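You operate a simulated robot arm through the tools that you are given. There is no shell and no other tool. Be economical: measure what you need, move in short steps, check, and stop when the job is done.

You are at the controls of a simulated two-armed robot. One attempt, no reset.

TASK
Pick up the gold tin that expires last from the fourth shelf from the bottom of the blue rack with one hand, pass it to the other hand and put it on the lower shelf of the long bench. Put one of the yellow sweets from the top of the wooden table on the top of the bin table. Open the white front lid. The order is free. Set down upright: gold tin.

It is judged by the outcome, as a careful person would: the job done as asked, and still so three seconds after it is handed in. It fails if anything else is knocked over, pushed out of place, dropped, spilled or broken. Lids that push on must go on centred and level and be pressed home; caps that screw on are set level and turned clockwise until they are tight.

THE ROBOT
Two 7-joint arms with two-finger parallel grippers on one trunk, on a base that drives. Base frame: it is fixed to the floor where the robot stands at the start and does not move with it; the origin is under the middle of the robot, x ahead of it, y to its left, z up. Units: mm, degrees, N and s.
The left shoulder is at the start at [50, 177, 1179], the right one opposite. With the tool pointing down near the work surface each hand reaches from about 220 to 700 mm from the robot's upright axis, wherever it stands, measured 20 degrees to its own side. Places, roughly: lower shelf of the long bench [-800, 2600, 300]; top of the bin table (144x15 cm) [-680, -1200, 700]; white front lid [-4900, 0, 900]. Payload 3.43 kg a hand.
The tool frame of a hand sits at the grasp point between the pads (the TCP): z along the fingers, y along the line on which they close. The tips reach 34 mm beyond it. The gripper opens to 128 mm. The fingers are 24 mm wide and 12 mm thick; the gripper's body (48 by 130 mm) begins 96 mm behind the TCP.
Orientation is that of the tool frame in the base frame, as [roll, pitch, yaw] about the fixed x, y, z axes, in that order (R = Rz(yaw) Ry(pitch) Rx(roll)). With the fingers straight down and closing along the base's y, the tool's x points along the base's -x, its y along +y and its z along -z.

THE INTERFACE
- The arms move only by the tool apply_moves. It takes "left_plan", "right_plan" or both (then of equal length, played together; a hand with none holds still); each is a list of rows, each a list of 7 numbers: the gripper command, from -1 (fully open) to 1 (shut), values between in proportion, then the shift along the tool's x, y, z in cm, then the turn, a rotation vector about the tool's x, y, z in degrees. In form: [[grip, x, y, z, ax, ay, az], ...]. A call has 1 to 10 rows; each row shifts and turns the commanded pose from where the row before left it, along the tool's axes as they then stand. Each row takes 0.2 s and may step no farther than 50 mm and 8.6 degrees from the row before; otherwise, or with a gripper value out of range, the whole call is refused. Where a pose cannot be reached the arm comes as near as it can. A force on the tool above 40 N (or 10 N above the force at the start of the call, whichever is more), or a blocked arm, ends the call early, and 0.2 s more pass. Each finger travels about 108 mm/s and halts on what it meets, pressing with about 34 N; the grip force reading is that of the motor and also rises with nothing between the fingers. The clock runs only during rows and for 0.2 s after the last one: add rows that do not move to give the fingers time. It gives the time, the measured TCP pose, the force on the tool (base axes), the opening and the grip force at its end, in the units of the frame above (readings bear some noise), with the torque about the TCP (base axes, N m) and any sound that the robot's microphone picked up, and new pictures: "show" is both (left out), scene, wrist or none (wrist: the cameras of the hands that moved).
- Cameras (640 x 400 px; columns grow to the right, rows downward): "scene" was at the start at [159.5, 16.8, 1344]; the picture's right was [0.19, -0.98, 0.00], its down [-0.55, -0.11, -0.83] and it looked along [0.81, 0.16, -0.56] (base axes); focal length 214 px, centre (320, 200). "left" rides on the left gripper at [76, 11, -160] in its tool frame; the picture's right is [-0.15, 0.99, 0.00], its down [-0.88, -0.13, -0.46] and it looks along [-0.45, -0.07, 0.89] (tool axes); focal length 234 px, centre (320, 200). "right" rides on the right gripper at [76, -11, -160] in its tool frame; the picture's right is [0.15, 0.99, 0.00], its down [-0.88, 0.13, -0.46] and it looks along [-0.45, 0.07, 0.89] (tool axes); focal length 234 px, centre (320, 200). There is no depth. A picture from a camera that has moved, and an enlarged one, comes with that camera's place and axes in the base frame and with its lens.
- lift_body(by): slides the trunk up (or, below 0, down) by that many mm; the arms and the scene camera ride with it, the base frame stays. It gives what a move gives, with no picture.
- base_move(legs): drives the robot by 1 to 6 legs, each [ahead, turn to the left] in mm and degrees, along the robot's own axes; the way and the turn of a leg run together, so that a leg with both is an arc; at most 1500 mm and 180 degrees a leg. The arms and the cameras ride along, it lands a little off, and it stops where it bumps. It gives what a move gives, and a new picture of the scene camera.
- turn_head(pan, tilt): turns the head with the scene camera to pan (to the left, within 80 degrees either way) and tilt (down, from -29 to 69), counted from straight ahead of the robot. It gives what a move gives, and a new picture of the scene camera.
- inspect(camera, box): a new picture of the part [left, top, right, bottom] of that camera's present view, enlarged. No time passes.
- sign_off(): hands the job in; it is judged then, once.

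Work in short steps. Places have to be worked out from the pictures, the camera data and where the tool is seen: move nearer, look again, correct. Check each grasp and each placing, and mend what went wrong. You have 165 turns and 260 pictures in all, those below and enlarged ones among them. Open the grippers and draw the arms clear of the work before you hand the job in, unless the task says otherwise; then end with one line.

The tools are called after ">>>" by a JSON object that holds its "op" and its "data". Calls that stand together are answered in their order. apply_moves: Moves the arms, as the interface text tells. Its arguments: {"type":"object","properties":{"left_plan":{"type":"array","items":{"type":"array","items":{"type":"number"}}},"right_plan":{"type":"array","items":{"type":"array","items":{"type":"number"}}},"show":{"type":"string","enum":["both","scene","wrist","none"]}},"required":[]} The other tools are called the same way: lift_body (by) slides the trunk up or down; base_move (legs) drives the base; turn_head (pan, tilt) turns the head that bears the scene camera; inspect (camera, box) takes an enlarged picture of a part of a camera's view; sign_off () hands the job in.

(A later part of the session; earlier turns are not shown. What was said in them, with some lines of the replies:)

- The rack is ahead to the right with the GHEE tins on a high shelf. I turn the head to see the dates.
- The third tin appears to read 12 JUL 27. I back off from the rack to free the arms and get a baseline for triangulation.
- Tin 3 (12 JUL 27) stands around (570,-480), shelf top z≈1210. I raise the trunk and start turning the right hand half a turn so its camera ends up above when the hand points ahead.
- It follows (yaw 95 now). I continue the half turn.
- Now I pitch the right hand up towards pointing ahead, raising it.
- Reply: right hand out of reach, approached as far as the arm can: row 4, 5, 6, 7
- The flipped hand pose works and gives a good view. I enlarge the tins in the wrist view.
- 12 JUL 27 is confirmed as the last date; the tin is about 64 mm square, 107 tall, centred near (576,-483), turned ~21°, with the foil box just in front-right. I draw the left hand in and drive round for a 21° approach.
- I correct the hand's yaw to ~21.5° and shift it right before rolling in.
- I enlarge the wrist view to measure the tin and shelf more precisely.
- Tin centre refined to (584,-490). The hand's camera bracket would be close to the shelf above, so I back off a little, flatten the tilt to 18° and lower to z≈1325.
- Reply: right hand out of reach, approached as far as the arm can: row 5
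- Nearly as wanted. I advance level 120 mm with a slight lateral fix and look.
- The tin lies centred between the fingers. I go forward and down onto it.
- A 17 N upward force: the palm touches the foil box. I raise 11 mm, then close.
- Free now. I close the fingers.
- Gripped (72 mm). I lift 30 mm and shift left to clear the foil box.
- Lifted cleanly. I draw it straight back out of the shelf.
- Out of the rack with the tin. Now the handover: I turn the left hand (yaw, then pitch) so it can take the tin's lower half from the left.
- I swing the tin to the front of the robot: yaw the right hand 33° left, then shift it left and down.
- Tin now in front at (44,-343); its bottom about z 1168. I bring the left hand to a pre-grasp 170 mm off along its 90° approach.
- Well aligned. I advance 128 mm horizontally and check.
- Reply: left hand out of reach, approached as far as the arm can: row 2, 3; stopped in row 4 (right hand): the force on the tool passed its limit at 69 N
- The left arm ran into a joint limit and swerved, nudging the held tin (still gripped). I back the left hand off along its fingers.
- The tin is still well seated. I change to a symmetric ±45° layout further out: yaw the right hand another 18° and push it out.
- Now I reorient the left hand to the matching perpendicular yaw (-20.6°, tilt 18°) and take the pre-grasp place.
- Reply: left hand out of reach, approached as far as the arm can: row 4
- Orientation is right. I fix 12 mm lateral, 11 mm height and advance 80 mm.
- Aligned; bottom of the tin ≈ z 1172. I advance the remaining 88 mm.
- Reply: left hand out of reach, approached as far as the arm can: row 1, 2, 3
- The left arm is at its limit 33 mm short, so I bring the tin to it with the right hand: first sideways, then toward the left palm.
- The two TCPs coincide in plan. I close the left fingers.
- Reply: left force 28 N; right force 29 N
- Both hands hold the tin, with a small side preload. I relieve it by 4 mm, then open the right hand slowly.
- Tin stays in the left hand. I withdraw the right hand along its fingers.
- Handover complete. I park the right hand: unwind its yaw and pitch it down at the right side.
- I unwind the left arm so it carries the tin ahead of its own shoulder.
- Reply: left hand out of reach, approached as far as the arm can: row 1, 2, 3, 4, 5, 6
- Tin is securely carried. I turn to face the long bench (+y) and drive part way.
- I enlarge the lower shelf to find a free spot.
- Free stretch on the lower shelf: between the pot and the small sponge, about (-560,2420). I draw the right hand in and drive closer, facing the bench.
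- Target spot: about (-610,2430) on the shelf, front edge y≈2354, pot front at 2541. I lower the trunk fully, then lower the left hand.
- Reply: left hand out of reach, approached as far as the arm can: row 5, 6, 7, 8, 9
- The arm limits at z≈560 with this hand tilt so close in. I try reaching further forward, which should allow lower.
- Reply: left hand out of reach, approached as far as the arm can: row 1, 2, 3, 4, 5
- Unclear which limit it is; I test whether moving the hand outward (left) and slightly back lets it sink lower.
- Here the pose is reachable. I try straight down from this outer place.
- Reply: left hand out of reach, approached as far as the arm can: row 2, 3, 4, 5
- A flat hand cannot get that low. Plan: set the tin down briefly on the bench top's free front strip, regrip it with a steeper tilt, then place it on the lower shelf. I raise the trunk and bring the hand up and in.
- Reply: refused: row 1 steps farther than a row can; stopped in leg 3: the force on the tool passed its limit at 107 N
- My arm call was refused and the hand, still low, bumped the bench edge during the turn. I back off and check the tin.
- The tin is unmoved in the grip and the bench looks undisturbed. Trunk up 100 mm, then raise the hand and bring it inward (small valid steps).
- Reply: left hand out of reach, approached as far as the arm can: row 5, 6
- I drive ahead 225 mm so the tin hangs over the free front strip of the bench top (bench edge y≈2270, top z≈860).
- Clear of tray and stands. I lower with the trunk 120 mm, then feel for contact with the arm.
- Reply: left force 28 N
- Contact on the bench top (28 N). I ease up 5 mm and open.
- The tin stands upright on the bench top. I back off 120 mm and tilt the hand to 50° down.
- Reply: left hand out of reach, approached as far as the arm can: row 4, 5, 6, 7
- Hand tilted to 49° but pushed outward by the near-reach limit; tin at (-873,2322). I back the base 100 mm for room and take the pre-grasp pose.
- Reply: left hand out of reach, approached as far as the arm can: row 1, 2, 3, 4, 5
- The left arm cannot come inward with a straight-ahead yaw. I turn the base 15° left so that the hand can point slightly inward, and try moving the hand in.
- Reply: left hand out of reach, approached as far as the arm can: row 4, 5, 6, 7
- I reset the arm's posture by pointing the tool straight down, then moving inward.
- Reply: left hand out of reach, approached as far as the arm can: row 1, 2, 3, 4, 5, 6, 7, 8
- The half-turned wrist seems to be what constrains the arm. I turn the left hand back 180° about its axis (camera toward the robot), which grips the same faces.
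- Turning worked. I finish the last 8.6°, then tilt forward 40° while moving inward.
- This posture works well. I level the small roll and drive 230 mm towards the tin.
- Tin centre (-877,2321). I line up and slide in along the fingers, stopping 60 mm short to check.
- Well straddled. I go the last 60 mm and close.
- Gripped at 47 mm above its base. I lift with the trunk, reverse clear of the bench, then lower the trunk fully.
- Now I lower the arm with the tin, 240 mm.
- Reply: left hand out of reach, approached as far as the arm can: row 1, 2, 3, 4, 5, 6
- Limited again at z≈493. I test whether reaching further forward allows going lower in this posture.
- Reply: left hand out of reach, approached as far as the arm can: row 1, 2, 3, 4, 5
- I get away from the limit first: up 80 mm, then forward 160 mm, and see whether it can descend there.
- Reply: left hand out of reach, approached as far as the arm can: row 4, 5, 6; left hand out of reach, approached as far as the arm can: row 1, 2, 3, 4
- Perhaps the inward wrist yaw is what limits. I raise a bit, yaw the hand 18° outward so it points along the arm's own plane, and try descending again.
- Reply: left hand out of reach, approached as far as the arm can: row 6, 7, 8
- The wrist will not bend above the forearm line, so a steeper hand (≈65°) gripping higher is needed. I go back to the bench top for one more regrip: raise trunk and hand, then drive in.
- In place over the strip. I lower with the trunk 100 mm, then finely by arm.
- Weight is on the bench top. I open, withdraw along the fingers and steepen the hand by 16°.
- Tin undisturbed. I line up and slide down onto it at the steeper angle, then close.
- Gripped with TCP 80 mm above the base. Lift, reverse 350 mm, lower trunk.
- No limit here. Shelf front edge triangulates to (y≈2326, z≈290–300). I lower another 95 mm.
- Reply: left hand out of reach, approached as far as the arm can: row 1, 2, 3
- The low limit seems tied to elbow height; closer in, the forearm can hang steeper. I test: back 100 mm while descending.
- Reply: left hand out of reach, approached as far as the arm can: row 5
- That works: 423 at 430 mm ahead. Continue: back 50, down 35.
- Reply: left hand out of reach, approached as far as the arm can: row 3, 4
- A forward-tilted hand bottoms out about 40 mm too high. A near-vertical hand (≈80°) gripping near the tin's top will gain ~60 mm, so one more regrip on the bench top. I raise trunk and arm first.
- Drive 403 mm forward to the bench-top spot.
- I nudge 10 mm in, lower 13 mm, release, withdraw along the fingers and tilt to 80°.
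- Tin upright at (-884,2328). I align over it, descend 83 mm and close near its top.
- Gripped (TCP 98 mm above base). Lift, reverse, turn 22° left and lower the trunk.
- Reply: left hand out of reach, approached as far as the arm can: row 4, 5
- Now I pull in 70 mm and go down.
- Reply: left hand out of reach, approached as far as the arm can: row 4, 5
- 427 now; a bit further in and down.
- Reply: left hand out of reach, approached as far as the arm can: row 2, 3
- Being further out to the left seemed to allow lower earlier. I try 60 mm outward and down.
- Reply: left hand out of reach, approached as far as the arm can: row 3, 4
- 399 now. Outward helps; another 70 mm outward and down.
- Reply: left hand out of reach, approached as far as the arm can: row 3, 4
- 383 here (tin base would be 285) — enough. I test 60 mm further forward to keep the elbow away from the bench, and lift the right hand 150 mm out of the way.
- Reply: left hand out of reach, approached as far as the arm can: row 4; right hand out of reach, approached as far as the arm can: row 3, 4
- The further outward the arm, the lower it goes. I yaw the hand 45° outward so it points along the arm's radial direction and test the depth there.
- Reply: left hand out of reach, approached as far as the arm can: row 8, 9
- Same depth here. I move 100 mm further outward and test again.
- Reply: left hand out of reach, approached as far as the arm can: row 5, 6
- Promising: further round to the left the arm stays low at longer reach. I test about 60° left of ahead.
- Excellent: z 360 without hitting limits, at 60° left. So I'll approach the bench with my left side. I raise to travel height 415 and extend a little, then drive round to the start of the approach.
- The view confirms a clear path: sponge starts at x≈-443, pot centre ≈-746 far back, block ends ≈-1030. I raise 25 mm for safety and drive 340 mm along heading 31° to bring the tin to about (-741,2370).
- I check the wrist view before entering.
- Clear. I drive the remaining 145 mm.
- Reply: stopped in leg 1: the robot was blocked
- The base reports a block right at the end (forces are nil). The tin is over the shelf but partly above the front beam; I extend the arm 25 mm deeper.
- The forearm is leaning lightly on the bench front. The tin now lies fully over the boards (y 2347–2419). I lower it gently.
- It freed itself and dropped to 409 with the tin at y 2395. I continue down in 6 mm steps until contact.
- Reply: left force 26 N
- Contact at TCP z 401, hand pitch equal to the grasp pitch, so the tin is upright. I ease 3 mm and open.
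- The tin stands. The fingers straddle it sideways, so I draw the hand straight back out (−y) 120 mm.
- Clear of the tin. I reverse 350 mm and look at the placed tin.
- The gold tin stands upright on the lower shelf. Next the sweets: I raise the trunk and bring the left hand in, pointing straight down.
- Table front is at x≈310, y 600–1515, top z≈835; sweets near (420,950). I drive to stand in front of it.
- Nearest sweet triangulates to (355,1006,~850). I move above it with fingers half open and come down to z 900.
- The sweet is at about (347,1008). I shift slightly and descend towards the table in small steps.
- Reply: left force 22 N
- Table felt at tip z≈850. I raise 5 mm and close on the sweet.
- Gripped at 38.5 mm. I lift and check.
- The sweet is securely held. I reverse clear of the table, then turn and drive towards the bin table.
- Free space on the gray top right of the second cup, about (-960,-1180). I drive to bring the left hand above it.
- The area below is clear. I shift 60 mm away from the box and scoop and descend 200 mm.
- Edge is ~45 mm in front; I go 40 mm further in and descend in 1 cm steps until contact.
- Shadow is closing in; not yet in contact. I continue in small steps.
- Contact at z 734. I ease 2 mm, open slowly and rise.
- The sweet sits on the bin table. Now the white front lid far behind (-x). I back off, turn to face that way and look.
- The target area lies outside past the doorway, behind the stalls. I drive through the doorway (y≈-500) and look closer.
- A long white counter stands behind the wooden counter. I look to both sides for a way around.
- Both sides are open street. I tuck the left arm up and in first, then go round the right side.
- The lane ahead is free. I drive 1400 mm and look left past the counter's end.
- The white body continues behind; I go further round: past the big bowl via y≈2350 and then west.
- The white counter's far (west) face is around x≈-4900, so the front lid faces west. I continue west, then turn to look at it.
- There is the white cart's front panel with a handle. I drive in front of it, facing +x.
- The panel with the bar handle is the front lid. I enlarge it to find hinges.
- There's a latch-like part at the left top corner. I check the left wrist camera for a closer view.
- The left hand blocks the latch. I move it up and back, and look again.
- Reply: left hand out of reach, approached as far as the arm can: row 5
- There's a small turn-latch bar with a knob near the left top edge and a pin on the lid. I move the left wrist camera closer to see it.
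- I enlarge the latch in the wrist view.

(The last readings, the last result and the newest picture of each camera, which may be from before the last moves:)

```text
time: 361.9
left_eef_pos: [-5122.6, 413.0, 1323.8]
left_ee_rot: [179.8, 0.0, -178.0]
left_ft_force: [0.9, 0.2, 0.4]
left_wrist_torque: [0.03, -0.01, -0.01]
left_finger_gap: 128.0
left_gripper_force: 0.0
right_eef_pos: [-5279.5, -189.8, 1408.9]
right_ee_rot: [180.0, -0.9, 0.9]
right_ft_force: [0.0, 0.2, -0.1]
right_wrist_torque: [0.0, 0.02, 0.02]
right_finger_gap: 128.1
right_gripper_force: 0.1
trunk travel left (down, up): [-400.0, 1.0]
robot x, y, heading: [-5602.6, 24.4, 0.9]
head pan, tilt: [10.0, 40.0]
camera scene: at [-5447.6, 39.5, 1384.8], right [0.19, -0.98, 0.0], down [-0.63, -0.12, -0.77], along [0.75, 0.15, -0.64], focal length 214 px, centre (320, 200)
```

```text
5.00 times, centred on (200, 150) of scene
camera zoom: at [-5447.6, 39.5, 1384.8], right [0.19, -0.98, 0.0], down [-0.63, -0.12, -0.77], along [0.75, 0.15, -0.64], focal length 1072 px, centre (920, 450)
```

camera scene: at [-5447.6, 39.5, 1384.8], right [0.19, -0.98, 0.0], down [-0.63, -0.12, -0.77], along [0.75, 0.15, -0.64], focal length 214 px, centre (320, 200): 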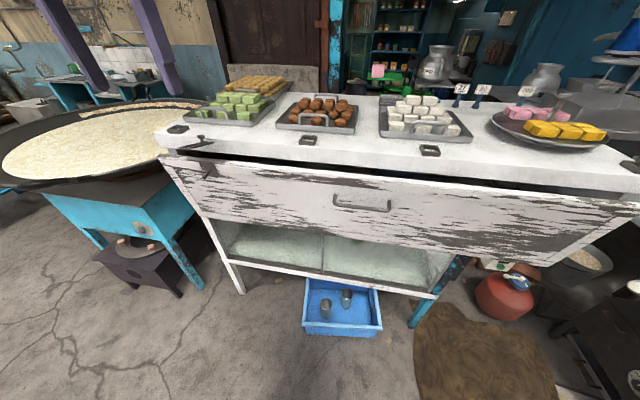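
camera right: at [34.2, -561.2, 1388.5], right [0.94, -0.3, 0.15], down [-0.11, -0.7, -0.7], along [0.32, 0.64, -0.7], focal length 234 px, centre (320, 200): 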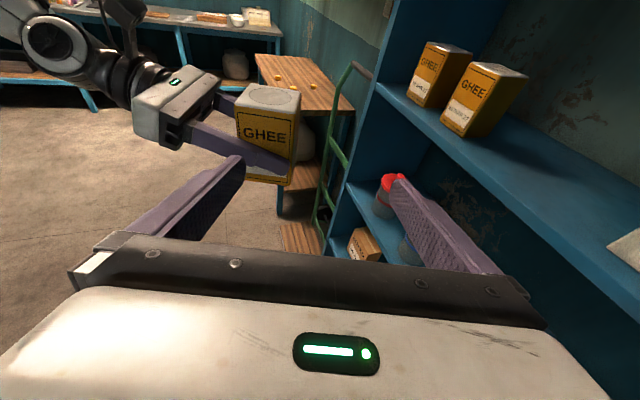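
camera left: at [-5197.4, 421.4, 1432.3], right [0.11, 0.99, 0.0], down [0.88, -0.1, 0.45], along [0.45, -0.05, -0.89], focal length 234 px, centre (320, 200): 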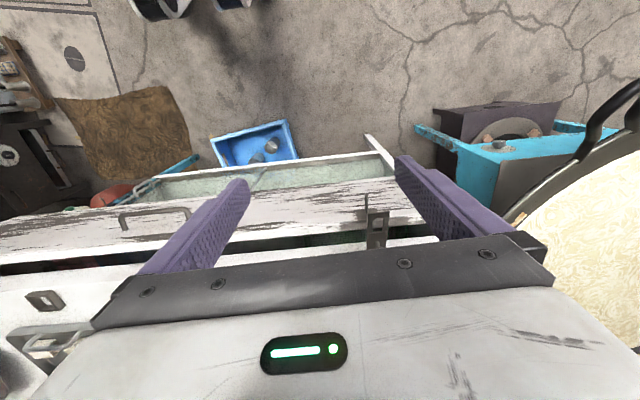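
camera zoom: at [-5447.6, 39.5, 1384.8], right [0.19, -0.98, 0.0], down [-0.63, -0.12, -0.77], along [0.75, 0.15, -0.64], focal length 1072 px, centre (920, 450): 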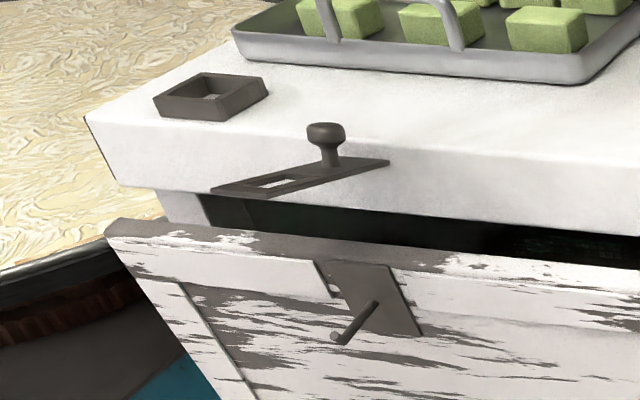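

It's an open hasp (not over its pin), so the lid should drop outward about its lower edge. Handle ≈(-4900,5,914), a horizontal bar. I retract the left hand and reposition the base so the handle lies in front of the left arm.

>>> {"op": "apply_moves", "data": {"left_plan": [[-1, 4, -2, 0, 0, 0, 0], [-1, 4, -2, 0, 0, 0, 0], [-1, 4, -2, 0, 0, 0, 0], [-1, 3, -2, 0, 0, 0, 0]], "show": "none"}}

>>> {"op": "base_move", "data": {"legs": [[0, -70], [200, 0], [0, 70]]}}

>>> {"op": "turn_head", "data": {"pan": 10, "tilt": 35}}

```text
time: 362.9
left_eef_pos: [-5269.5, 328.5, 1325.6]
left_ee_rot: [179.9, 0.0, -178.0]
left_ft_force: [0.1, 0.5, 0.8]
left_wrist_torque: [-0.01, -0.01, -0.03]
left_finger_gap: 128.0
left_gripper_force: 0.0
right_eef_pos: [-5279.5, -191.1, 1408.3]
right_ee_rot: [179.8, -0.9, 0.9]
right_ft_force: [-0.6, -0.3, -0.1]
right_wrist_torque: [0.06, 0.01, 0.01]
right_finger_gap: 128.1
right_gripper_force: 0.1
trunk travel left (down, up): [-400.0, 1.0]
robot x, y, heading: [-5600.3, 22.3, 0.6]
head pan, tilt: [10.0, 40.0]
```

```text
time: 370.5
left_eef_pos: [-5198.2, 144.5, 1326.2]
left_ee_rot: [179.9, 0.1, -177.6]
left_ft_force: [0.6, 0.6, 0.6]
left_wrist_torque: [-0.02, 0.0, 0.03]
left_finger_gap: 128.0
left_gripper_force: 0.0
right_eef_pos: [-5204.7, -374.4, 1409.2]
right_ee_rot: [179.9, -0.9, 1.4]
right_ft_force: [-1.2, 0.5, 0.0]
right_wrist_torque: [0.0, 0.02, 0.02]
right_finger_gap: 127.7
right_gripper_force: 0.1
trunk travel left (down, up): [-400.0, 1.0]
robot x, y, heading: [-5528.0, -164.8, 1.4]
head pan, tilt: [10.0, 40.0]
camera scene: at [-5374.6, -145.9, 1384.8], right [0.2, -0.98, 0.0], down [-0.63, -0.13, -0.77], along [0.75, 0.15, -0.64], focal length 214 px, centre (320, 200)
```

scene: 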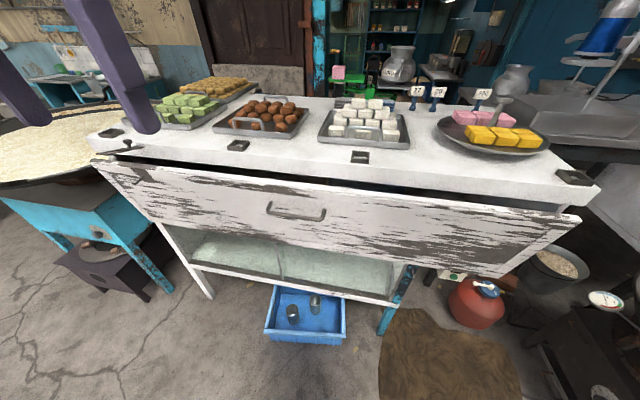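

```text
time: 371.2
left_eef_pos: [-5196.4, 143.5, 1324.5]
left_ee_rot: [179.9, 0.0, -177.6]
left_ft_force: [-0.5, -0.5, 1.8]
left_wrist_torque: [-0.03, -0.01, -0.04]
left_finger_gap: 127.8
left_gripper_force: 0.1
right_eef_pos: [-5203.7, -373.7, 1408.9]
right_ee_rot: [179.9, -0.9, 1.4]
right_ft_force: [0.4, 1.1, 0.5]
right_wrist_torque: [-0.01, -0.02, 0.04]
right_finger_gap: 128.1
right_gripper_force: 0.1
trunk travel left (down, up): [-400.0, 1.0]
robot x, y, heading: [-5529.3, -167.1, 1.5]
head pan, tilt: [10.0, 35.0]
camera scene: at [-5371.6, -145.5, 1392.3], right [0.2, -0.98, 0.0], down [-0.56, -0.11, -0.82], along [0.8, 0.16, -0.57], focal length 214 px, centre (320, 200)
```

scene: 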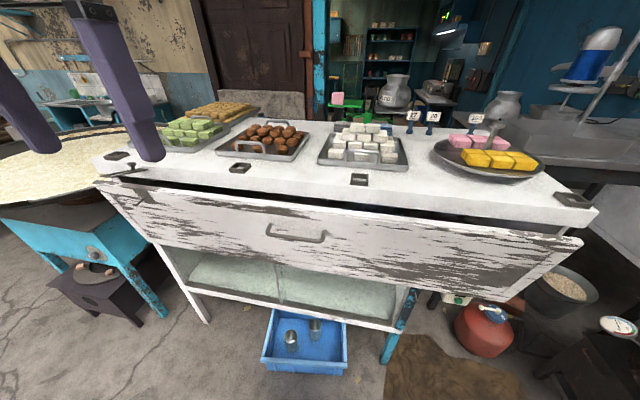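

Handle triangulated at (-4951,7,958); lid spans y -628…654, z ≈784–1060, leaning outward ~18°. I turn the left hand 90° so the fingers close fore-aft, and lower the trunk 350 mm.

>>> {"op": "apply_moves", "data": {"left_plan": [[-1, 0, 0, 0, 0, 0, -8.5], [-1, 0, 0, 0, 0, 0, -8.5], [-1, 0, 0, 0, 0, 0, -8.5], [-1, 0, 0, 0, 0, 0, -8.5], [-1, 0, 0, 0, 0, 0, -8.5], [-1, 0, 0, 0, 0, 0, -8.5], [-1, 0, 0, 0, 0, 0, -8.5], [-1, 0, 0, 0, 0, 0, -8.5], [-1, 0, 0, 0, 0, 0, -8.5], [-1, 0, 0, 0, 0, 0, -8.5]], "show": "none"}}

>>> {"op": "lift_body", "data": {"by": -300}}

>>> {"op": "apply_moves", "data": {"left_plan": [[0.3, 0, 0, 0, 0, 0, -7], [0.3, 0, 0, 0, 6, 0, 0], [0.3, 0, 0, 0, 6, 0, 0], [0.3, 0, 0, 0, 6, 0, 0], [0.3, 3, -3, 0, 0, 0, 0], [0.3, 3, -3, 0, 0, 0, 0]]}}

```text
time: 373.4
left_eef_pos: [-5196.9, 144.6, 1325.7]
left_ee_rot: [179.9, 0.2, -92.4]
left_ft_force: [-0.4, 0.2, -0.3]
left_wrist_torque: [0.0, 0.01, -0.01]
left_finger_gap: 128.0
left_gripper_force: 0.0
right_eef_pos: [-5204.6, -374.7, 1408.5]
right_ee_rot: [179.9, -0.9, 1.3]
right_ft_force: [0.0, 0.5, 1.0]
right_wrist_torque: [-0.01, 0.04, -0.02]
right_finger_gap: 128.3
right_gripper_force: 0.1
trunk travel left (down, up): [-400.0, 1.0]
robot x, y, heading: [-5531.1, -163.2, 1.4]
head pan, tilt: [10.0, 35.0]
```

```text
time: 376.4
left_eef_pos: [-5197.6, 144.9, 1025.4]
left_ee_rot: [180.0, 0.0, -92.6]
left_ft_force: [0.6, 0.0, -0.7]
left_wrist_torque: [0.0, 0.03, 0.0]
left_finger_gap: 128.0
left_gripper_force: 0.0
right_eef_pos: [-5203.3, -373.8, 1109.3]
right_ee_rot: [179.8, -1.0, 1.5]
right_ft_force: [0.3, -0.6, -0.2]
right_wrist_torque: [0.0, 0.03, -0.04]
right_finger_gap: 128.0
right_gripper_force: 0.1
trunk travel left (down, up): [-100.0, 301.0]
robot x, y, heading: [-5533.7, -164.0, 1.4]
head pan, tilt: [10.0, 35.0]
```

```text
time: 377.8
left_eef_pos: [-5135.3, 87.4, 1042.4]
left_ee_rot: [-162.0, 0.2, -85.6]
left_ft_force: [0.7, 1.1, -0.2]
left_wrist_torque: [-0.01, -0.02, -0.04]
left_finger_gap: 44.8
left_gripper_force: 0.0
right_eef_pos: [-5203.8, -374.7, 1107.9]
right_ee_rot: [179.8, -0.7, 1.4]
right_ft_force: [0.2, 0.4, -0.9]
right_wrist_torque: [-0.02, 0.02, 0.0]
right_finger_gap: 127.9
right_gripper_force: 0.1
trunk travel left (down, up): [-100.0, 301.0]
robot x, y, heading: [-5527.2, -164.7, 1.3]
head pan, tilt: [10.0, 35.0]
camera scene: at [-5371.4, -145.8, 1092.2], right [0.2, -0.98, 0.0], down [-0.56, -0.11, -0.82], along [0.8, 0.16, -0.57], focal length 214 px, centre (320, 200)
camera left: at [-5190.7, 7.6, 1191.4], right [-0.95, 0.07, -0.3], down [-0.09, 0.88, 0.48], along [0.3, 0.48, -0.83], focal length 234 px, centre (320, 200)
```

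scene: 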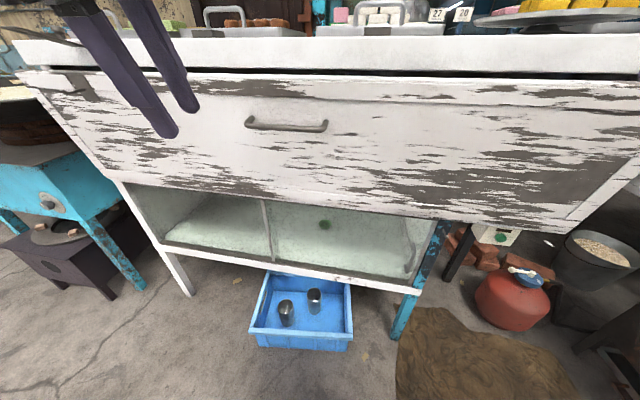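
left: 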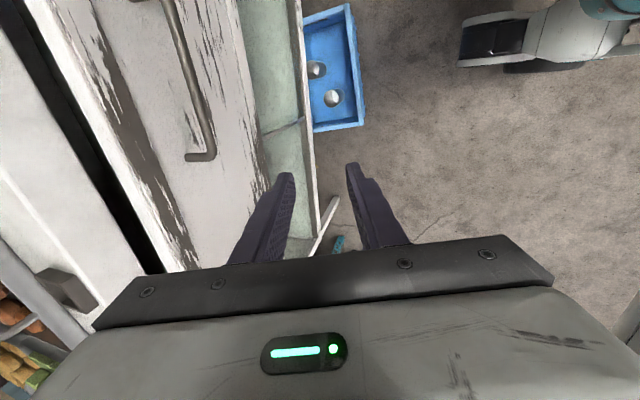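

Handle refined: bar centre (-4955,7,962), ends y -71…85. I tilt the hand to 50° and move to a pre-grasp 60 mm off with a narrow opening.

>>> {"op": "apply_moves", "data": {"left_plan": [[0.45, 0, 0, 0, 7.3, 0, 0], [0.45, 0, 0, 0, 7.3, 0, 0], [0.45, 0, 0, 0, 7.4, 0, 0], [0.45, 2.0, -1.9, 2.3, 0, 0, 0], [0.45, 2.0, -1.9, 2.3, 0, 0, 0], [0.45, 2.0, -1.9, 2.3, 0, 0, 0], [0.45, 2.0, -1.9, 2.3, 0, 0, 0]]}}

```text
time: 379.4
left_eef_pos: [-5011.9, 18.0, 1022.8]
left_ee_rot: [-140.0, 0.1, -85.6]
left_ft_force: [0.3, -0.5, -0.5]
left_wrist_torque: [0.01, 0.02, -0.01]
left_finger_gap: 35.0
left_gripper_force: 0.1
right_eef_pos: [-5205.0, -374.4, 1108.3]
right_ee_rot: [179.9, -0.8, 1.4]
right_ft_force: [-0.1, 0.7, 0.8]
right_wrist_torque: [-0.02, 0.03, 0.0]
right_finger_gap: 128.0
right_gripper_force: 0.2
trunk travel left (down, up): [-100.0, 301.0]
robot x, y, heading: [-5530.2, -163.8, 1.3]
head pan, tilt: [10.0, 35.0]
camera scene: at [-5371.5, -145.6, 1092.3], right [0.2, -0.98, 0.0], down [-0.56, -0.11, -0.82], along [0.8, 0.16, -0.57], focal length 214 px, centre (320, 200)
camera left: at [-5118.8, -66.9, 1136.1], right [-0.77, 0.09, -0.64], down [-0.26, 0.86, 0.43], along [0.59, 0.5, -0.64], focal length 234 px, centre (320, 200)
```

scene: 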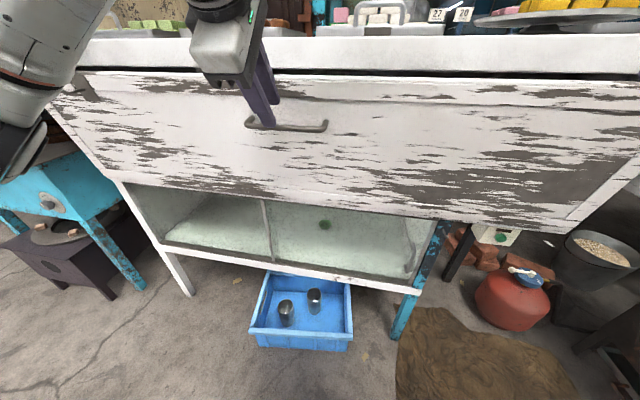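
left: 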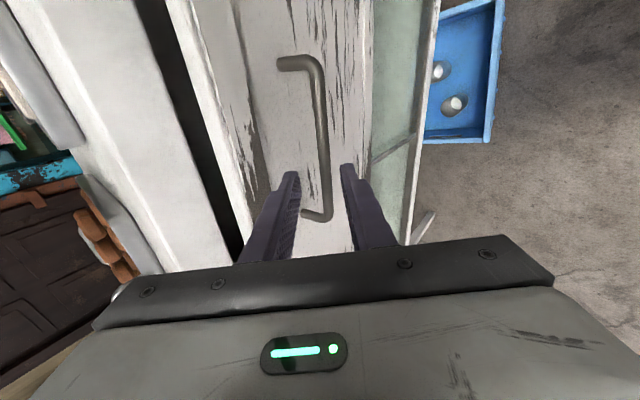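

The bar lies right along the finger axis. I enlarge to verify alignment and clearance to the lid.

>>> {"op": "inspect", "data": {"camera": "left", "box": [240, 100, 400, 200]}}

```text
4.00 times, centred on (320, 150) of left
camera zoom: at [-5118.8, -66.9, 1136.1], right [-0.77, 0.09, -0.64], down [-0.26, 0.86, 0.43], along [0.59, 0.5, -0.64], focal length 937 px, centre (320, 400)
```

zoom: 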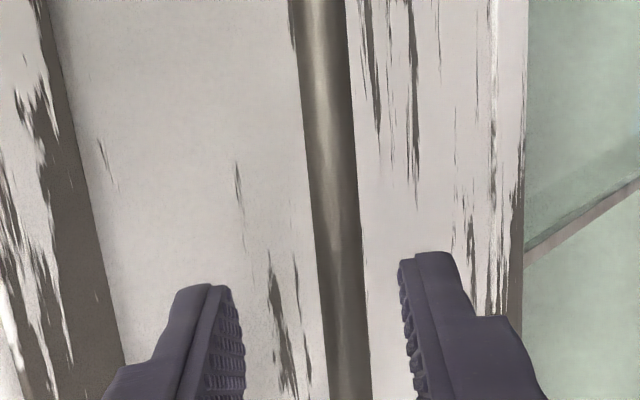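

Bar is 4.5 mm to the outer side. I shift 8.5 mm outward, narrow to ~27 mm, and advance along the fingers.

>>> {"op": "apply_moves", "data": {"left_plan": [[0.58, 0, 0.85, 0, 0, 0, 0], [0.58, 0, 0, 1.5, 0, 0, 0], [0.58, 0, 0, 1.5, 0, 0, 0], [0.58, 0, 0, 1.5, 0, 0, 0], [0.58, 0, 0, 1.0, 0, 0, 0]]}}

```text
time: 380.6
left_eef_pos: [-4984.5, 21.1, 973.0]
left_ee_rot: [-140.0, 0.1, -85.6]
left_ft_force: [0.5, 0.7, -0.8]
left_wrist_torque: [-0.02, -0.03, 0.02]
left_finger_gap: 26.5
left_gripper_force: 0.0
right_eef_pos: [-5204.1, -374.0, 1109.0]
right_ee_rot: [179.9, -0.8, 1.4]
right_ft_force: [0.5, -0.7, 0.0]
right_wrist_torque: [-0.01, -0.01, 0.03]
right_finger_gap: 128.1
right_gripper_force: 0.0
trunk travel left (down, up): [-100.0, 301.0]
robot x, y, heading: [-5531.1, -163.5, 1.6]
head pan, tilt: [10.0, 35.0]
camera scene: at [-5371.5, -145.5, 1092.3], right [0.2, -0.98, 0.0], down [-0.56, -0.11, -0.82], along [0.8, 0.16, -0.57], focal length 214 px, centre (320, 200)
camera left: at [-5090.1, -63.9, 1088.3], right [-0.77, 0.09, -0.64], down [-0.26, 0.86, 0.43], along [0.59, 0.5, -0.64], focal length 234 px, centre (320, 200)
```

scene: 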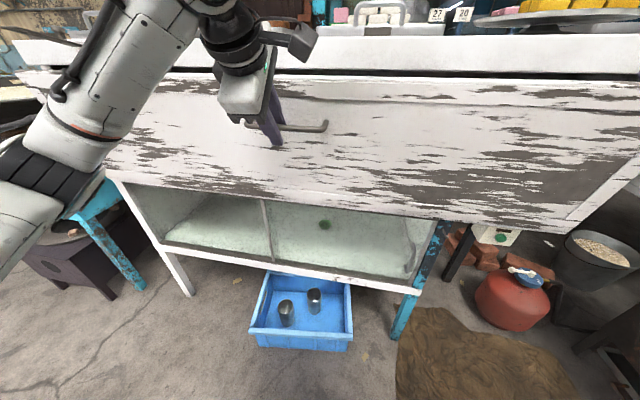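
left: 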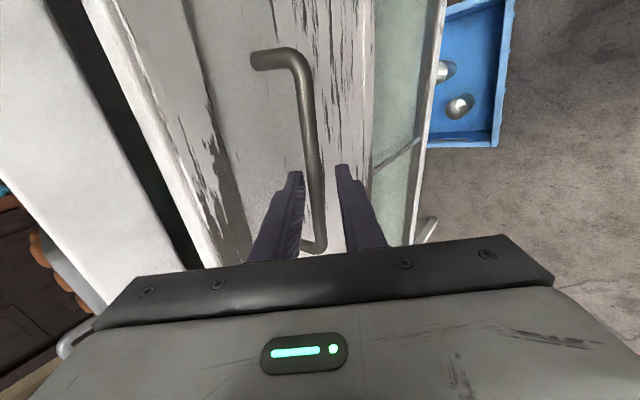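

>>> {"op": "inspect", "data": {"camera": "left", "box": [260, 130, 380, 205]}}

```text
5.33 times, centred on (320, 168) of left
camera zoom: at [-5090.1, -63.9, 1088.3], right [-0.77, 0.09, -0.64], down [-0.26, 0.86, 0.43], along [0.59, 0.5, -0.64], focal length 1249 px, centre (320, 373)
```

zoom: 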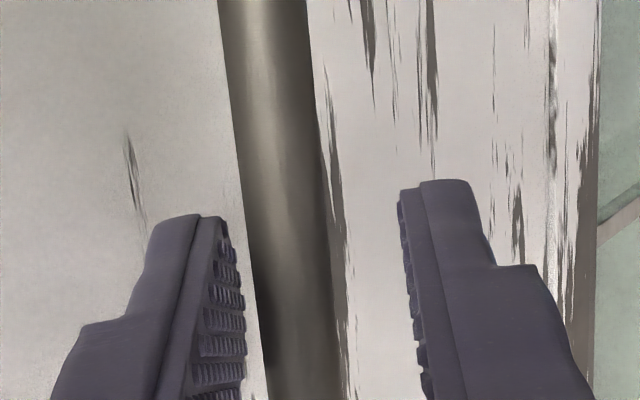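

The bar is at the fingertip level but 6 mm toward the rear finger. I shift 4 mm toward the lid and advance 14 mm.

>>> {"op": "apply_moves", "data": {"left_plan": [[0.58, 0, -0.4, 0, 0, 0, 0], [0.58, 0, 0, 0.7, 0, 0, 0], [0.58, 0, 0, 0.7, 0, 0, 0]], "show": "none"}}

>>> {"op": "inspect", "data": {"camera": "left", "box": [260, 130, 420, 230]}}

```text
time: 381.4
left_eef_pos: [-4973.9, 21.0, 965.7]
left_ee_rot: [-140.0, 0.2, -85.6]
left_ft_force: [-3.6, 0.4, 4.0]
left_wrist_torque: [0.02, -0.06, -0.05]
left_finger_gap: 26.2
left_gripper_force: 0.1
right_eef_pos: [-5205.8, -374.1, 1108.0]
right_ee_rot: [179.9, -0.9, 1.4]
right_ft_force: [-0.1, -0.5, 0.2]
right_wrist_torque: [-0.01, 0.02, -0.05]
right_finger_gap: 128.1
right_gripper_force: 0.1
trunk travel left (down, up): [-100.0, 301.0]
robot x, y, heading: [-5532.1, -164.5, 1.4]
head pan, tilt: [10.0, 35.0]
```

```text
4.00 times, centred on (340, 180) of left
camera zoom: at [-5078.2, -62.9, 1080.7], right [-0.77, 0.09, -0.64], down [-0.26, 0.86, 0.43], along [0.59, 0.5, -0.64], focal length 937 px, centre (240, 280)
```

zoom: 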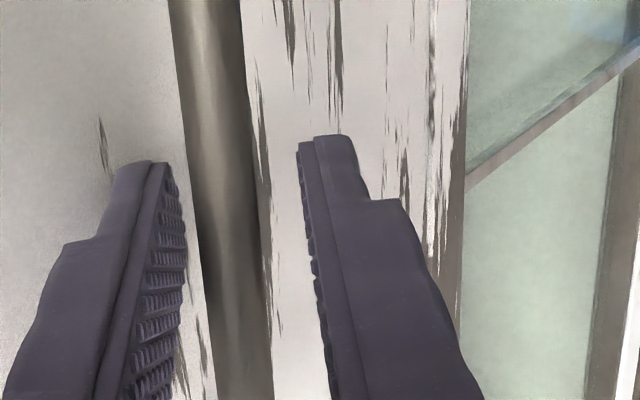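

The bar is between the fingertips and the tips just touch the lid (5 N). I close the grip.

>>> {"op": "apply_moves", "data": {"left_plan": [[0.8, 0, 0, 0, 0, 0, 0], [1, 0, 0, 0, 0, 0, 0], [1, 0, 0, 0, 0, 0, 0]], "show": "wrist"}}

```text
time: 382.2
left_eef_pos: [-4971.8, 21.2, 966.1]
left_ee_rot: [-140.1, 0.2, -85.8]
left_ft_force: [-0.7, 0.6, -1.2]
left_wrist_torque: [0.75, 0.01, -0.93]
left_finger_gap: 12.4
left_gripper_force: 44.7
right_eef_pos: [-5204.1, -374.5, 1109.7]
right_ee_rot: [179.8, -0.8, 1.3]
right_ft_force: [-0.2, 0.3, -0.6]
right_wrist_torque: [-0.01, -0.02, -0.03]
right_finger_gap: 128.2
right_gripper_force: 0.1
trunk travel left (down, up): [-100.0, 301.0]
robot x, y, heading: [-5527.4, -163.9, 1.3]
head pan, tilt: [10.0, 35.0]
camera left: at [-5077.6, -63.0, 1079.6], right [-0.77, 0.09, -0.63], down [-0.26, 0.86, 0.44], along [0.59, 0.5, -0.64], focal length 234 px, centre (320, 200)
```

left: 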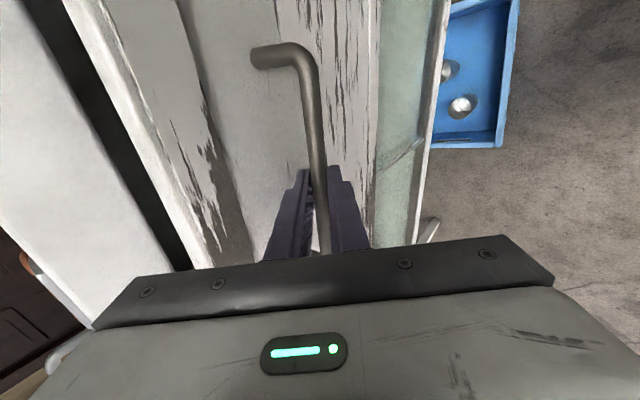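

Bar gripped (12.4 mm). I try a first small opening step: 15 mm outward with 5° rotation.

>>> {"op": "apply_moves", "data": {"left_plan": [[1, 0, 0.66, -0.36, 2.5, 0, 0], [1, 0, 0.66, -0.36, 2.5, 0, 0]]}}

```text
time: 382.8
left_eef_pos: [-4985.4, 21.9, 959.0]
left_ee_rot: [-135.5, 0.2, -85.6]
left_ft_force: [2.8, 3.9, -11.1]
left_wrist_torque: [-0.11, 0.05, -1.69]
left_finger_gap: 12.5
left_gripper_force: 44.9
right_eef_pos: [-5202.5, -374.1, 1107.8]
right_ee_rot: [179.7, -0.8, 1.4]
right_ft_force: [0.1, 0.0, 0.3]
right_wrist_torque: [0.03, -0.01, -0.01]
right_finger_gap: 128.1
right_gripper_force: 0.1
trunk travel left (down, up): [-100.0, 301.0]
robot x, y, heading: [-5528.6, -164.5, 1.5]
head pan, tilt: [10.0, 35.0]
camera scene: at [-5370.4, -144.9, 1091.9], right [0.2, -0.98, 0.0], down [-0.56, -0.11, -0.82], along [0.8, 0.16, -0.57], focal length 214 px, centre (320, 200)
camera left: at [-5100.5, -63.8, 1064.7], right [-0.71, 0.09, -0.69], down [-0.29, 0.86, 0.42], along [0.64, 0.5, -0.58], focal length 234 px, centre (320, 200)
```

scene: 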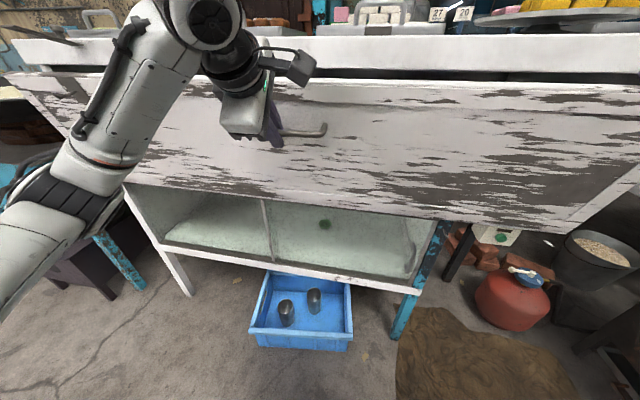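
left: 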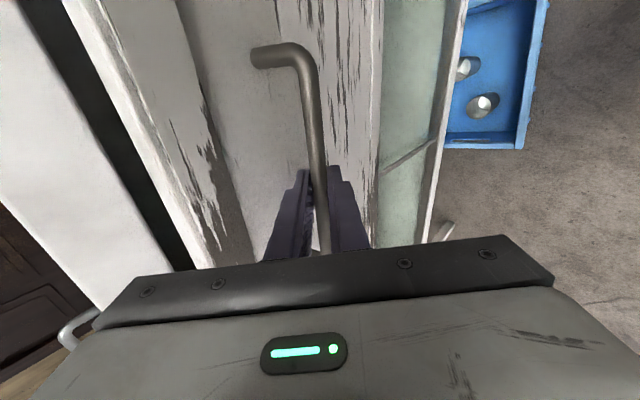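

It opens: the motion fits a hinge at about (-4890,793), radius 175. I continue rotating the hand rigidly about that hinge, 5° per row.

>>> {"op": "apply_moves", "data": {"left_plan": [[1, 0, 1.6, -0.42, 5, 0, 0], [1, 0, 1.6, -0.42, 5, 0, 0], [1, 0, 1.6, -0.42, 5, 0, 0], [1, 0, 1.6, -0.42, 5, 0, 0]], "show": "scene"}}

```text
time: 383.8
left_eef_pos: [-5041.4, 20.2, 924.8]
left_ee_rot: [-114.6, 0.0, -84.9]
left_ft_force: [-15.2, 29.1, 13.1]
left_wrist_torque: [1.03, 0.0, -0.45]
left_finger_gap: 12.8
left_gripper_force: 45.5
right_eef_pos: [-5207.1, -372.3, 1110.7]
right_ee_rot: [179.8, -1.0, 1.4]
right_ft_force: [-0.9, 0.4, 0.0]
right_wrist_torque: [-0.03, 0.0, 0.01]
right_finger_gap: 127.9
right_gripper_force: 0.1
trunk travel left (down, up): [-100.0, 301.0]
robot x, y, heading: [-5531.7, -163.9, 1.7]
head pan, tilt: [10.0, 35.0]
camera scene: at [-5373.9, -143.1, 1093.0], right [0.2, -0.98, 0.0], down [-0.56, -0.12, -0.82], along [0.8, 0.16, -0.57], focal length 214 px, centre (320, 200)
```

scene: 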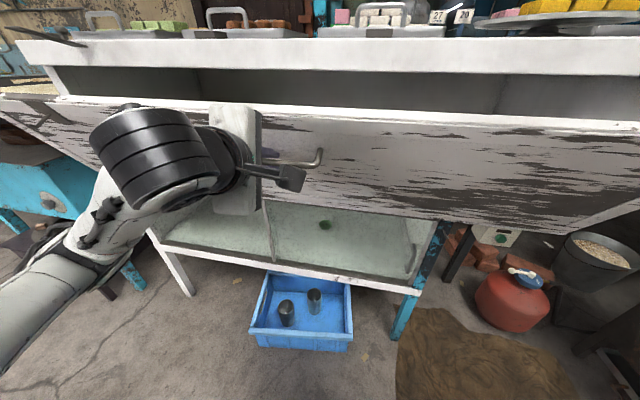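

Half way (~48°). Slight side and radial loads; I correct a little and continue.

>>> {"op": "apply_moves", "data": {"left_plan": [[1, -0.2, 1.55, -0.55, 5, 0, 0], [1, -0.2, 1.55, -0.55, 5, 0, 0], [1, -0.1, 1.55, -0.5, 5, 0, 0]], "show": "scene"}}

```text
time: 384.4
left_eef_pos: [-5058.3, 18.0, 907.7]
left_ee_rot: [-106.7, 0.3, -85.5]
left_ft_force: [-20.1, 7.1, 5.5]
left_wrist_torque: [1.04, 0.22, -0.91]
left_finger_gap: 11.5
left_gripper_force: 44.5
left hand out of reach, approached as far as the arm can: row 2
right_eef_pos: [-5205.9, -373.1, 1109.2]
right_ee_rot: [180.0, -1.0, 1.3]
right_ft_force: [0.1, -0.7, 0.6]
right_wrist_torque: [-0.01, -0.03, -0.02]
right_finger_gap: 128.1
right_gripper_force: 0.1
trunk travel left (down, up): [-100.0, 301.0]
robot x, y, heading: [-5529.1, -165.0, 1.5]
head pan, tilt: [10.0, 35.0]
stopped in row 2 (left hand): the force on the tool passed its limit at 55 N (the readings are from after the stop); the commanded pose is now the measured one
camera scene: at [-5374.2, -144.9, 1092.5], right [0.2, -0.98, 0.0], down [-0.56, -0.11, -0.82], along [0.8, 0.16, -0.57], focal length 214 px, centre (320, 200)
```

scene: 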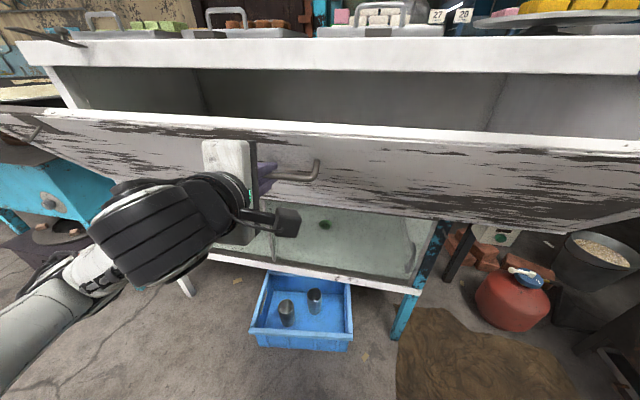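

The arm nears its wrist limit at ~57° open. I loosen the grip so the bar can turn between the fingers, and keep moving along the arc without rotating.

>>> {"op": "apply_moves", "data": {"left_plan": [[0.7, 0, 0, 0, 0, 0, 0], [0.7, 0, 1.55, -0.46, 0, 0, 0], [0.7, 0, 1.58, -0.32, 0, 0, 0], [0.7, 0, 1.6, -0.18, 0, 0, 0]], "show": "both"}}

```text
time: 384.9
left_eef_pos: [-5058.3, 17.2, 904.3]
left_ee_rot: [-106.4, 0.4, -85.1]
left_ft_force: [-24.7, 5.3, 6.4]
left_wrist_torque: [0.47, 0.65, -0.41]
left_finger_gap: 19.0
left_gripper_force: 0.1
left hand out of reach, approached as far as the arm can: row 2
right_eef_pos: [-5205.9, -372.7, 1109.6]
right_ee_rot: [179.8, -1.1, 1.4]
right_ft_force: [-0.5, 0.9, 0.9]
right_wrist_torque: [-0.01, -0.01, 0.02]
right_finger_gap: 127.8
right_gripper_force: 0.0
trunk travel left (down, up): [-100.0, 301.0]
robot x, y, heading: [-5534.2, -165.8, 1.4]
head pan, tilt: [10.0, 35.0]
stopped in row 2 (left hand): the force on the tool passed its limit at 46 N (the readings are from after the stop); the commanded pose is now the measured one
camera scene: at [-5374.9, -144.8, 1092.8], right [0.2, -0.98, 0.0], down [-0.56, -0.12, -0.82], along [0.8, 0.16, -0.57], focal length 214 px, centre (320, 200)
camera left: at [-5208.6, -71.5, 938.2], right [-0.29, 0.13, -0.95], down [-0.47, 0.84, 0.26], along [0.83, 0.52, -0.19], focal length 234 px, centre (320, 200)
```

scene: 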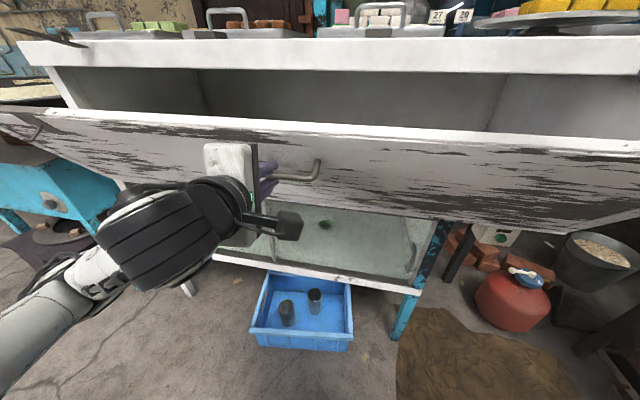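
left: 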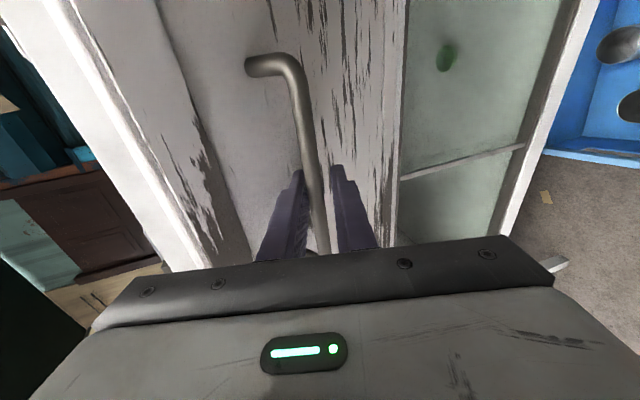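

The lid stays where it is (friction), and the tips are now pressing it. I release the handle, withdraw, and will press the lid's upper edge down from above instead.

>>> {"op": "apply_moves", "data": {"left_plan": [[0.55, 0, 0, -0.6, 0, 0, 0], [0.45, 0, 0, -2, 0, 0, 0], [0.45, 0, 0, -4, 0, 0, 0], [0.45, 0, 0, -4, 0, 0, 0], [0.45, 0, 0, -4, 0, 0, 0], [1, 0, -4, 0, 0, 0, 0], [1, 0, -4, 0, 0, 0, 0], [1, 0, -4, 0, 0, 0, 0], [1, 0, -3, 0, 0, 0, 0]]}}

```text
time: 386.9
left_eef_pos: [-5038.3, -0.3, 1101.7]
left_ee_rot: [-106.8, 0.3, -85.1]
left_ft_force: [0.8, -0.1, -0.1]
left_wrist_torque: [0.02, -0.02, 0.01]
left_finger_gap: 0.2
left_gripper_force: 33.0
left hand out of reach, approached as far as the arm can: row 1, 2, 3, 4, 5
right_eef_pos: [-5204.2, -374.5, 1109.9]
right_ee_rot: [179.9, -0.7, 1.4]
right_ft_force: [-0.3, 0.0, -1.2]
right_wrist_torque: [-0.02, 0.03, 0.02]
right_finger_gap: 128.0
right_gripper_force: 0.0
trunk travel left (down, up): [-100.0, 301.0]
robot x, y, heading: [-5528.8, -162.7, 1.5]
head pan, tilt: [10.0, 35.0]
camera scene: at [-5372.1, -145.2, 1092.3], right [0.2, -0.98, 0.0], down [-0.56, -0.11, -0.82], along [0.8, 0.16, -0.57], focal length 214 px, centre (320, 200)
camera left: at [-5188.4, -90.0, 1135.6], right [-0.3, 0.13, -0.95], down [-0.47, 0.84, 0.26], along [0.83, 0.52, -0.19], focal length 234 px, centre (320, 200)
```

scene: 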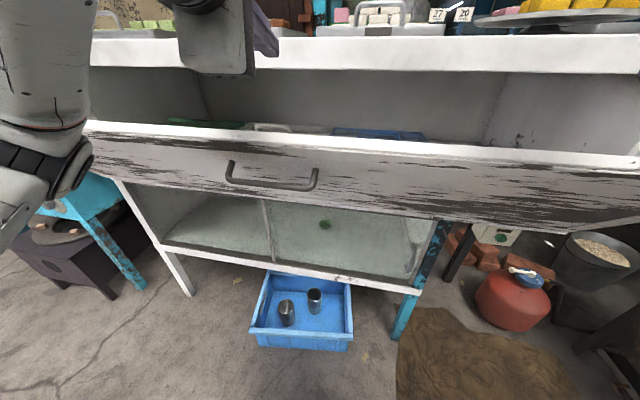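
left: 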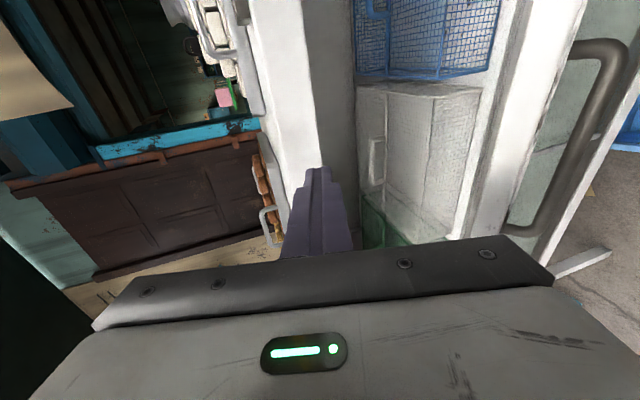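

The lid is ~47° open and holding. I tilt the hand to point down so I can push the lid's inner face outward and down.

>>> {"op": "apply_moves", "data": {"left_plan": [[1, 0, -3, -1, -7.9, 0, 0], [1, 0, 0, -1, -7.9, 0, 0], [1, 0, 0, -1, -7.9, 0, 0], [1, 0, 0, 0, -7.9, 0, 0], [1, 0, 0, 0, -7.9, 0, 0], [1, 0, 0, 0, -7.9, 0, 0], [1, 0, 0, 0, -7.9, 0, 0], [1, 0, 0, 0, -7.9, 0, 0]]}}

```text
time: 388.7
left_eef_pos: [-5055.0, -3.7, 1136.7]
left_ee_rot: [-169.4, 0.8, -85.3]
left_ft_force: [0.2, 0.9, 0.1]
left_wrist_torque: [-0.03, 0.01, 0.0]
left_finger_gap: 0.0
left_gripper_force: 32.8
left hand out of reach, approached as far as the arm can: row 8
right_eef_pos: [-5203.6, -374.3, 1108.8]
right_ee_rot: [179.8, -0.8, 1.4]
right_ft_force: [0.5, 0.1, -0.4]
right_wrist_torque: [-0.01, 0.03, -0.03]
right_finger_gap: 127.9
right_gripper_force: 0.1
trunk travel left (down, up): [-100.0, 301.0]
robot x, y, heading: [-5530.8, -162.7, 1.5]
head pan, tilt: [10.0, 35.0]
camera scene: at [-5372.0, -145.2, 1092.3], right [0.2, -0.98, 0.0], down [-0.56, -0.11, -0.82], along [0.8, 0.16, -0.57], focal length 214 px, centre (320, 200)
camera left: at [-5090.6, -84.7, 1289.9], right [-0.98, 0.07, -0.18], down [-0.03, 0.87, 0.48], along [0.19, 0.48, -0.86], focal length 234 px, centre (320, 200)
```

scene: 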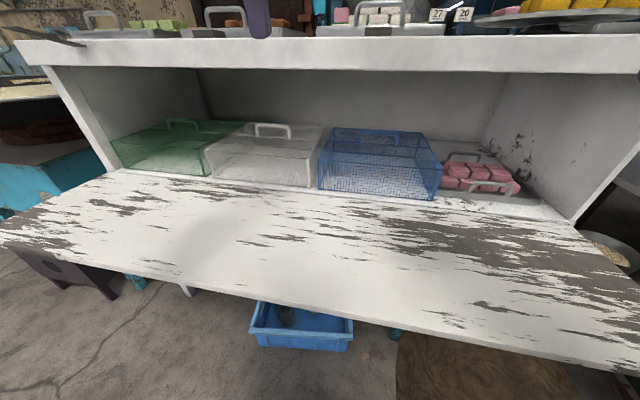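
left: 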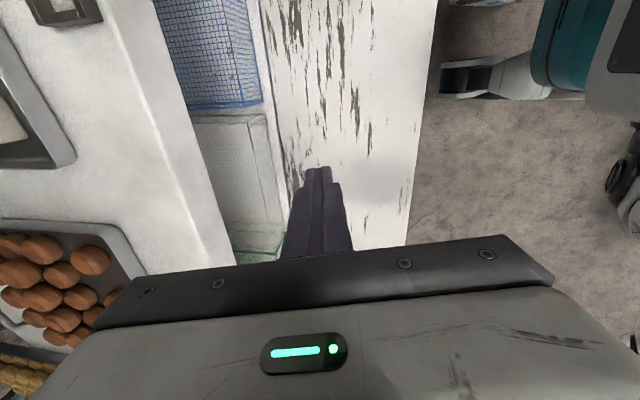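

The lid has swung fully open to horizontal on its own. I lift and withdraw the hand, open the gripper, and back away.

>>> {"op": "apply_moves", "data": {"left_plan": [[-0.5, 0, 0, -4, 0, 0, 0], [-1, 0, 0, -4, 0, 0, 0], [-1, 0, 3, -3, 0, 0, 0], [-1, 0, 3.5, -2, 0, 0, 0], [-1, 0, 4, 0, 0, 0, 0], [-1, 0, 4, 0, 0, 0, 0]], "show": "none"}}

>>> {"op": "base_move", "data": {"legs": [[-350, 0]]}}

```text
time: 390.1
left_eef_pos: [-5228.3, -10.5, 1155.8]
left_ee_rot: [-169.7, 0.2, -85.1]
left_ft_force: [0.0, 0.6, 0.2]
left_wrist_torque: [0.03, -0.02, -0.01]
left_finger_gap: 127.9
left_gripper_force: 0.1
left hand out of reach, approached as far as the arm can: row 1, 2, 3, 4, 5
right_eef_pos: [-5205.7, -373.4, 1108.2]
right_ee_rot: [179.9, -1.0, 1.5]
right_ft_force: [-0.6, 0.3, 0.2]
right_wrist_torque: [0.02, 0.01, 0.0]
right_finger_gap: 127.7
right_gripper_force: 0.0
trunk travel left (down, up): [-100.0, 301.0]
robot x, y, heading: [-5531.0, -164.3, 1.4]
head pan, tilt: [10.0, 35.0]
```

```text
time: 392.4
left_eef_pos: [-5574.2, -20.0, 1156.0]
left_ee_rot: [-169.9, 0.3, -85.3]
left_ft_force: [-0.9, 0.0, -0.3]
left_wrist_torque: [0.0, -0.02, 0.02]
left_finger_gap: 128.1
left_gripper_force: 0.1
right_eef_pos: [-5552.3, -383.3, 1109.8]
right_ee_rot: [179.9, -0.8, 1.3]
right_ft_force: [0.3, -0.3, -0.8]
right_wrist_torque: [0.02, 0.0, 0.01]
right_finger_gap: 128.1
right_gripper_force: 0.1
trunk travel left (down, up): [-100.0, 301.0]
robot x, y, heading: [-5873.6, -171.4, 1.3]
head pan, tilt: [10.0, 35.0]
camera scene: at [-5718.5, -154.2, 1092.4], right [0.2, -0.98, 0.0], down [-0.56, -0.11, -0.82], along [0.8, 0.16, -0.57], focal length 214 px, centre (320, 200)
```

scene: 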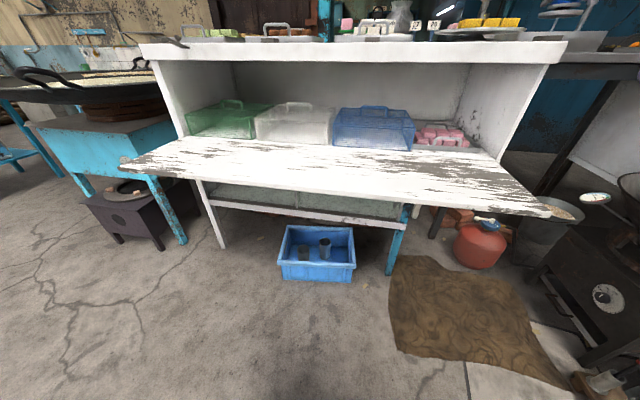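

The lid is fully open and steady, the sweet is on the bin table and the tin stands upright on the bench's lower shelf. The hands are open and clear, so I hand in.

>>> {"op": "sign_off", "data": {}}

```text
The job is handed in.
```

All three parts are done, each checked by camera at the time: the gold tin dated 12 JUL 27 was passed from the right hand to the left and stands upright on the bench's lower shelf, one yellow sweet is on the bin table, and the white front lid is fully open; on the way I regripped the tin on the bench top, the hand and then the forearm bumped the bench front (nothing looked moved), and the lid dropped the last part of the way open by itself.
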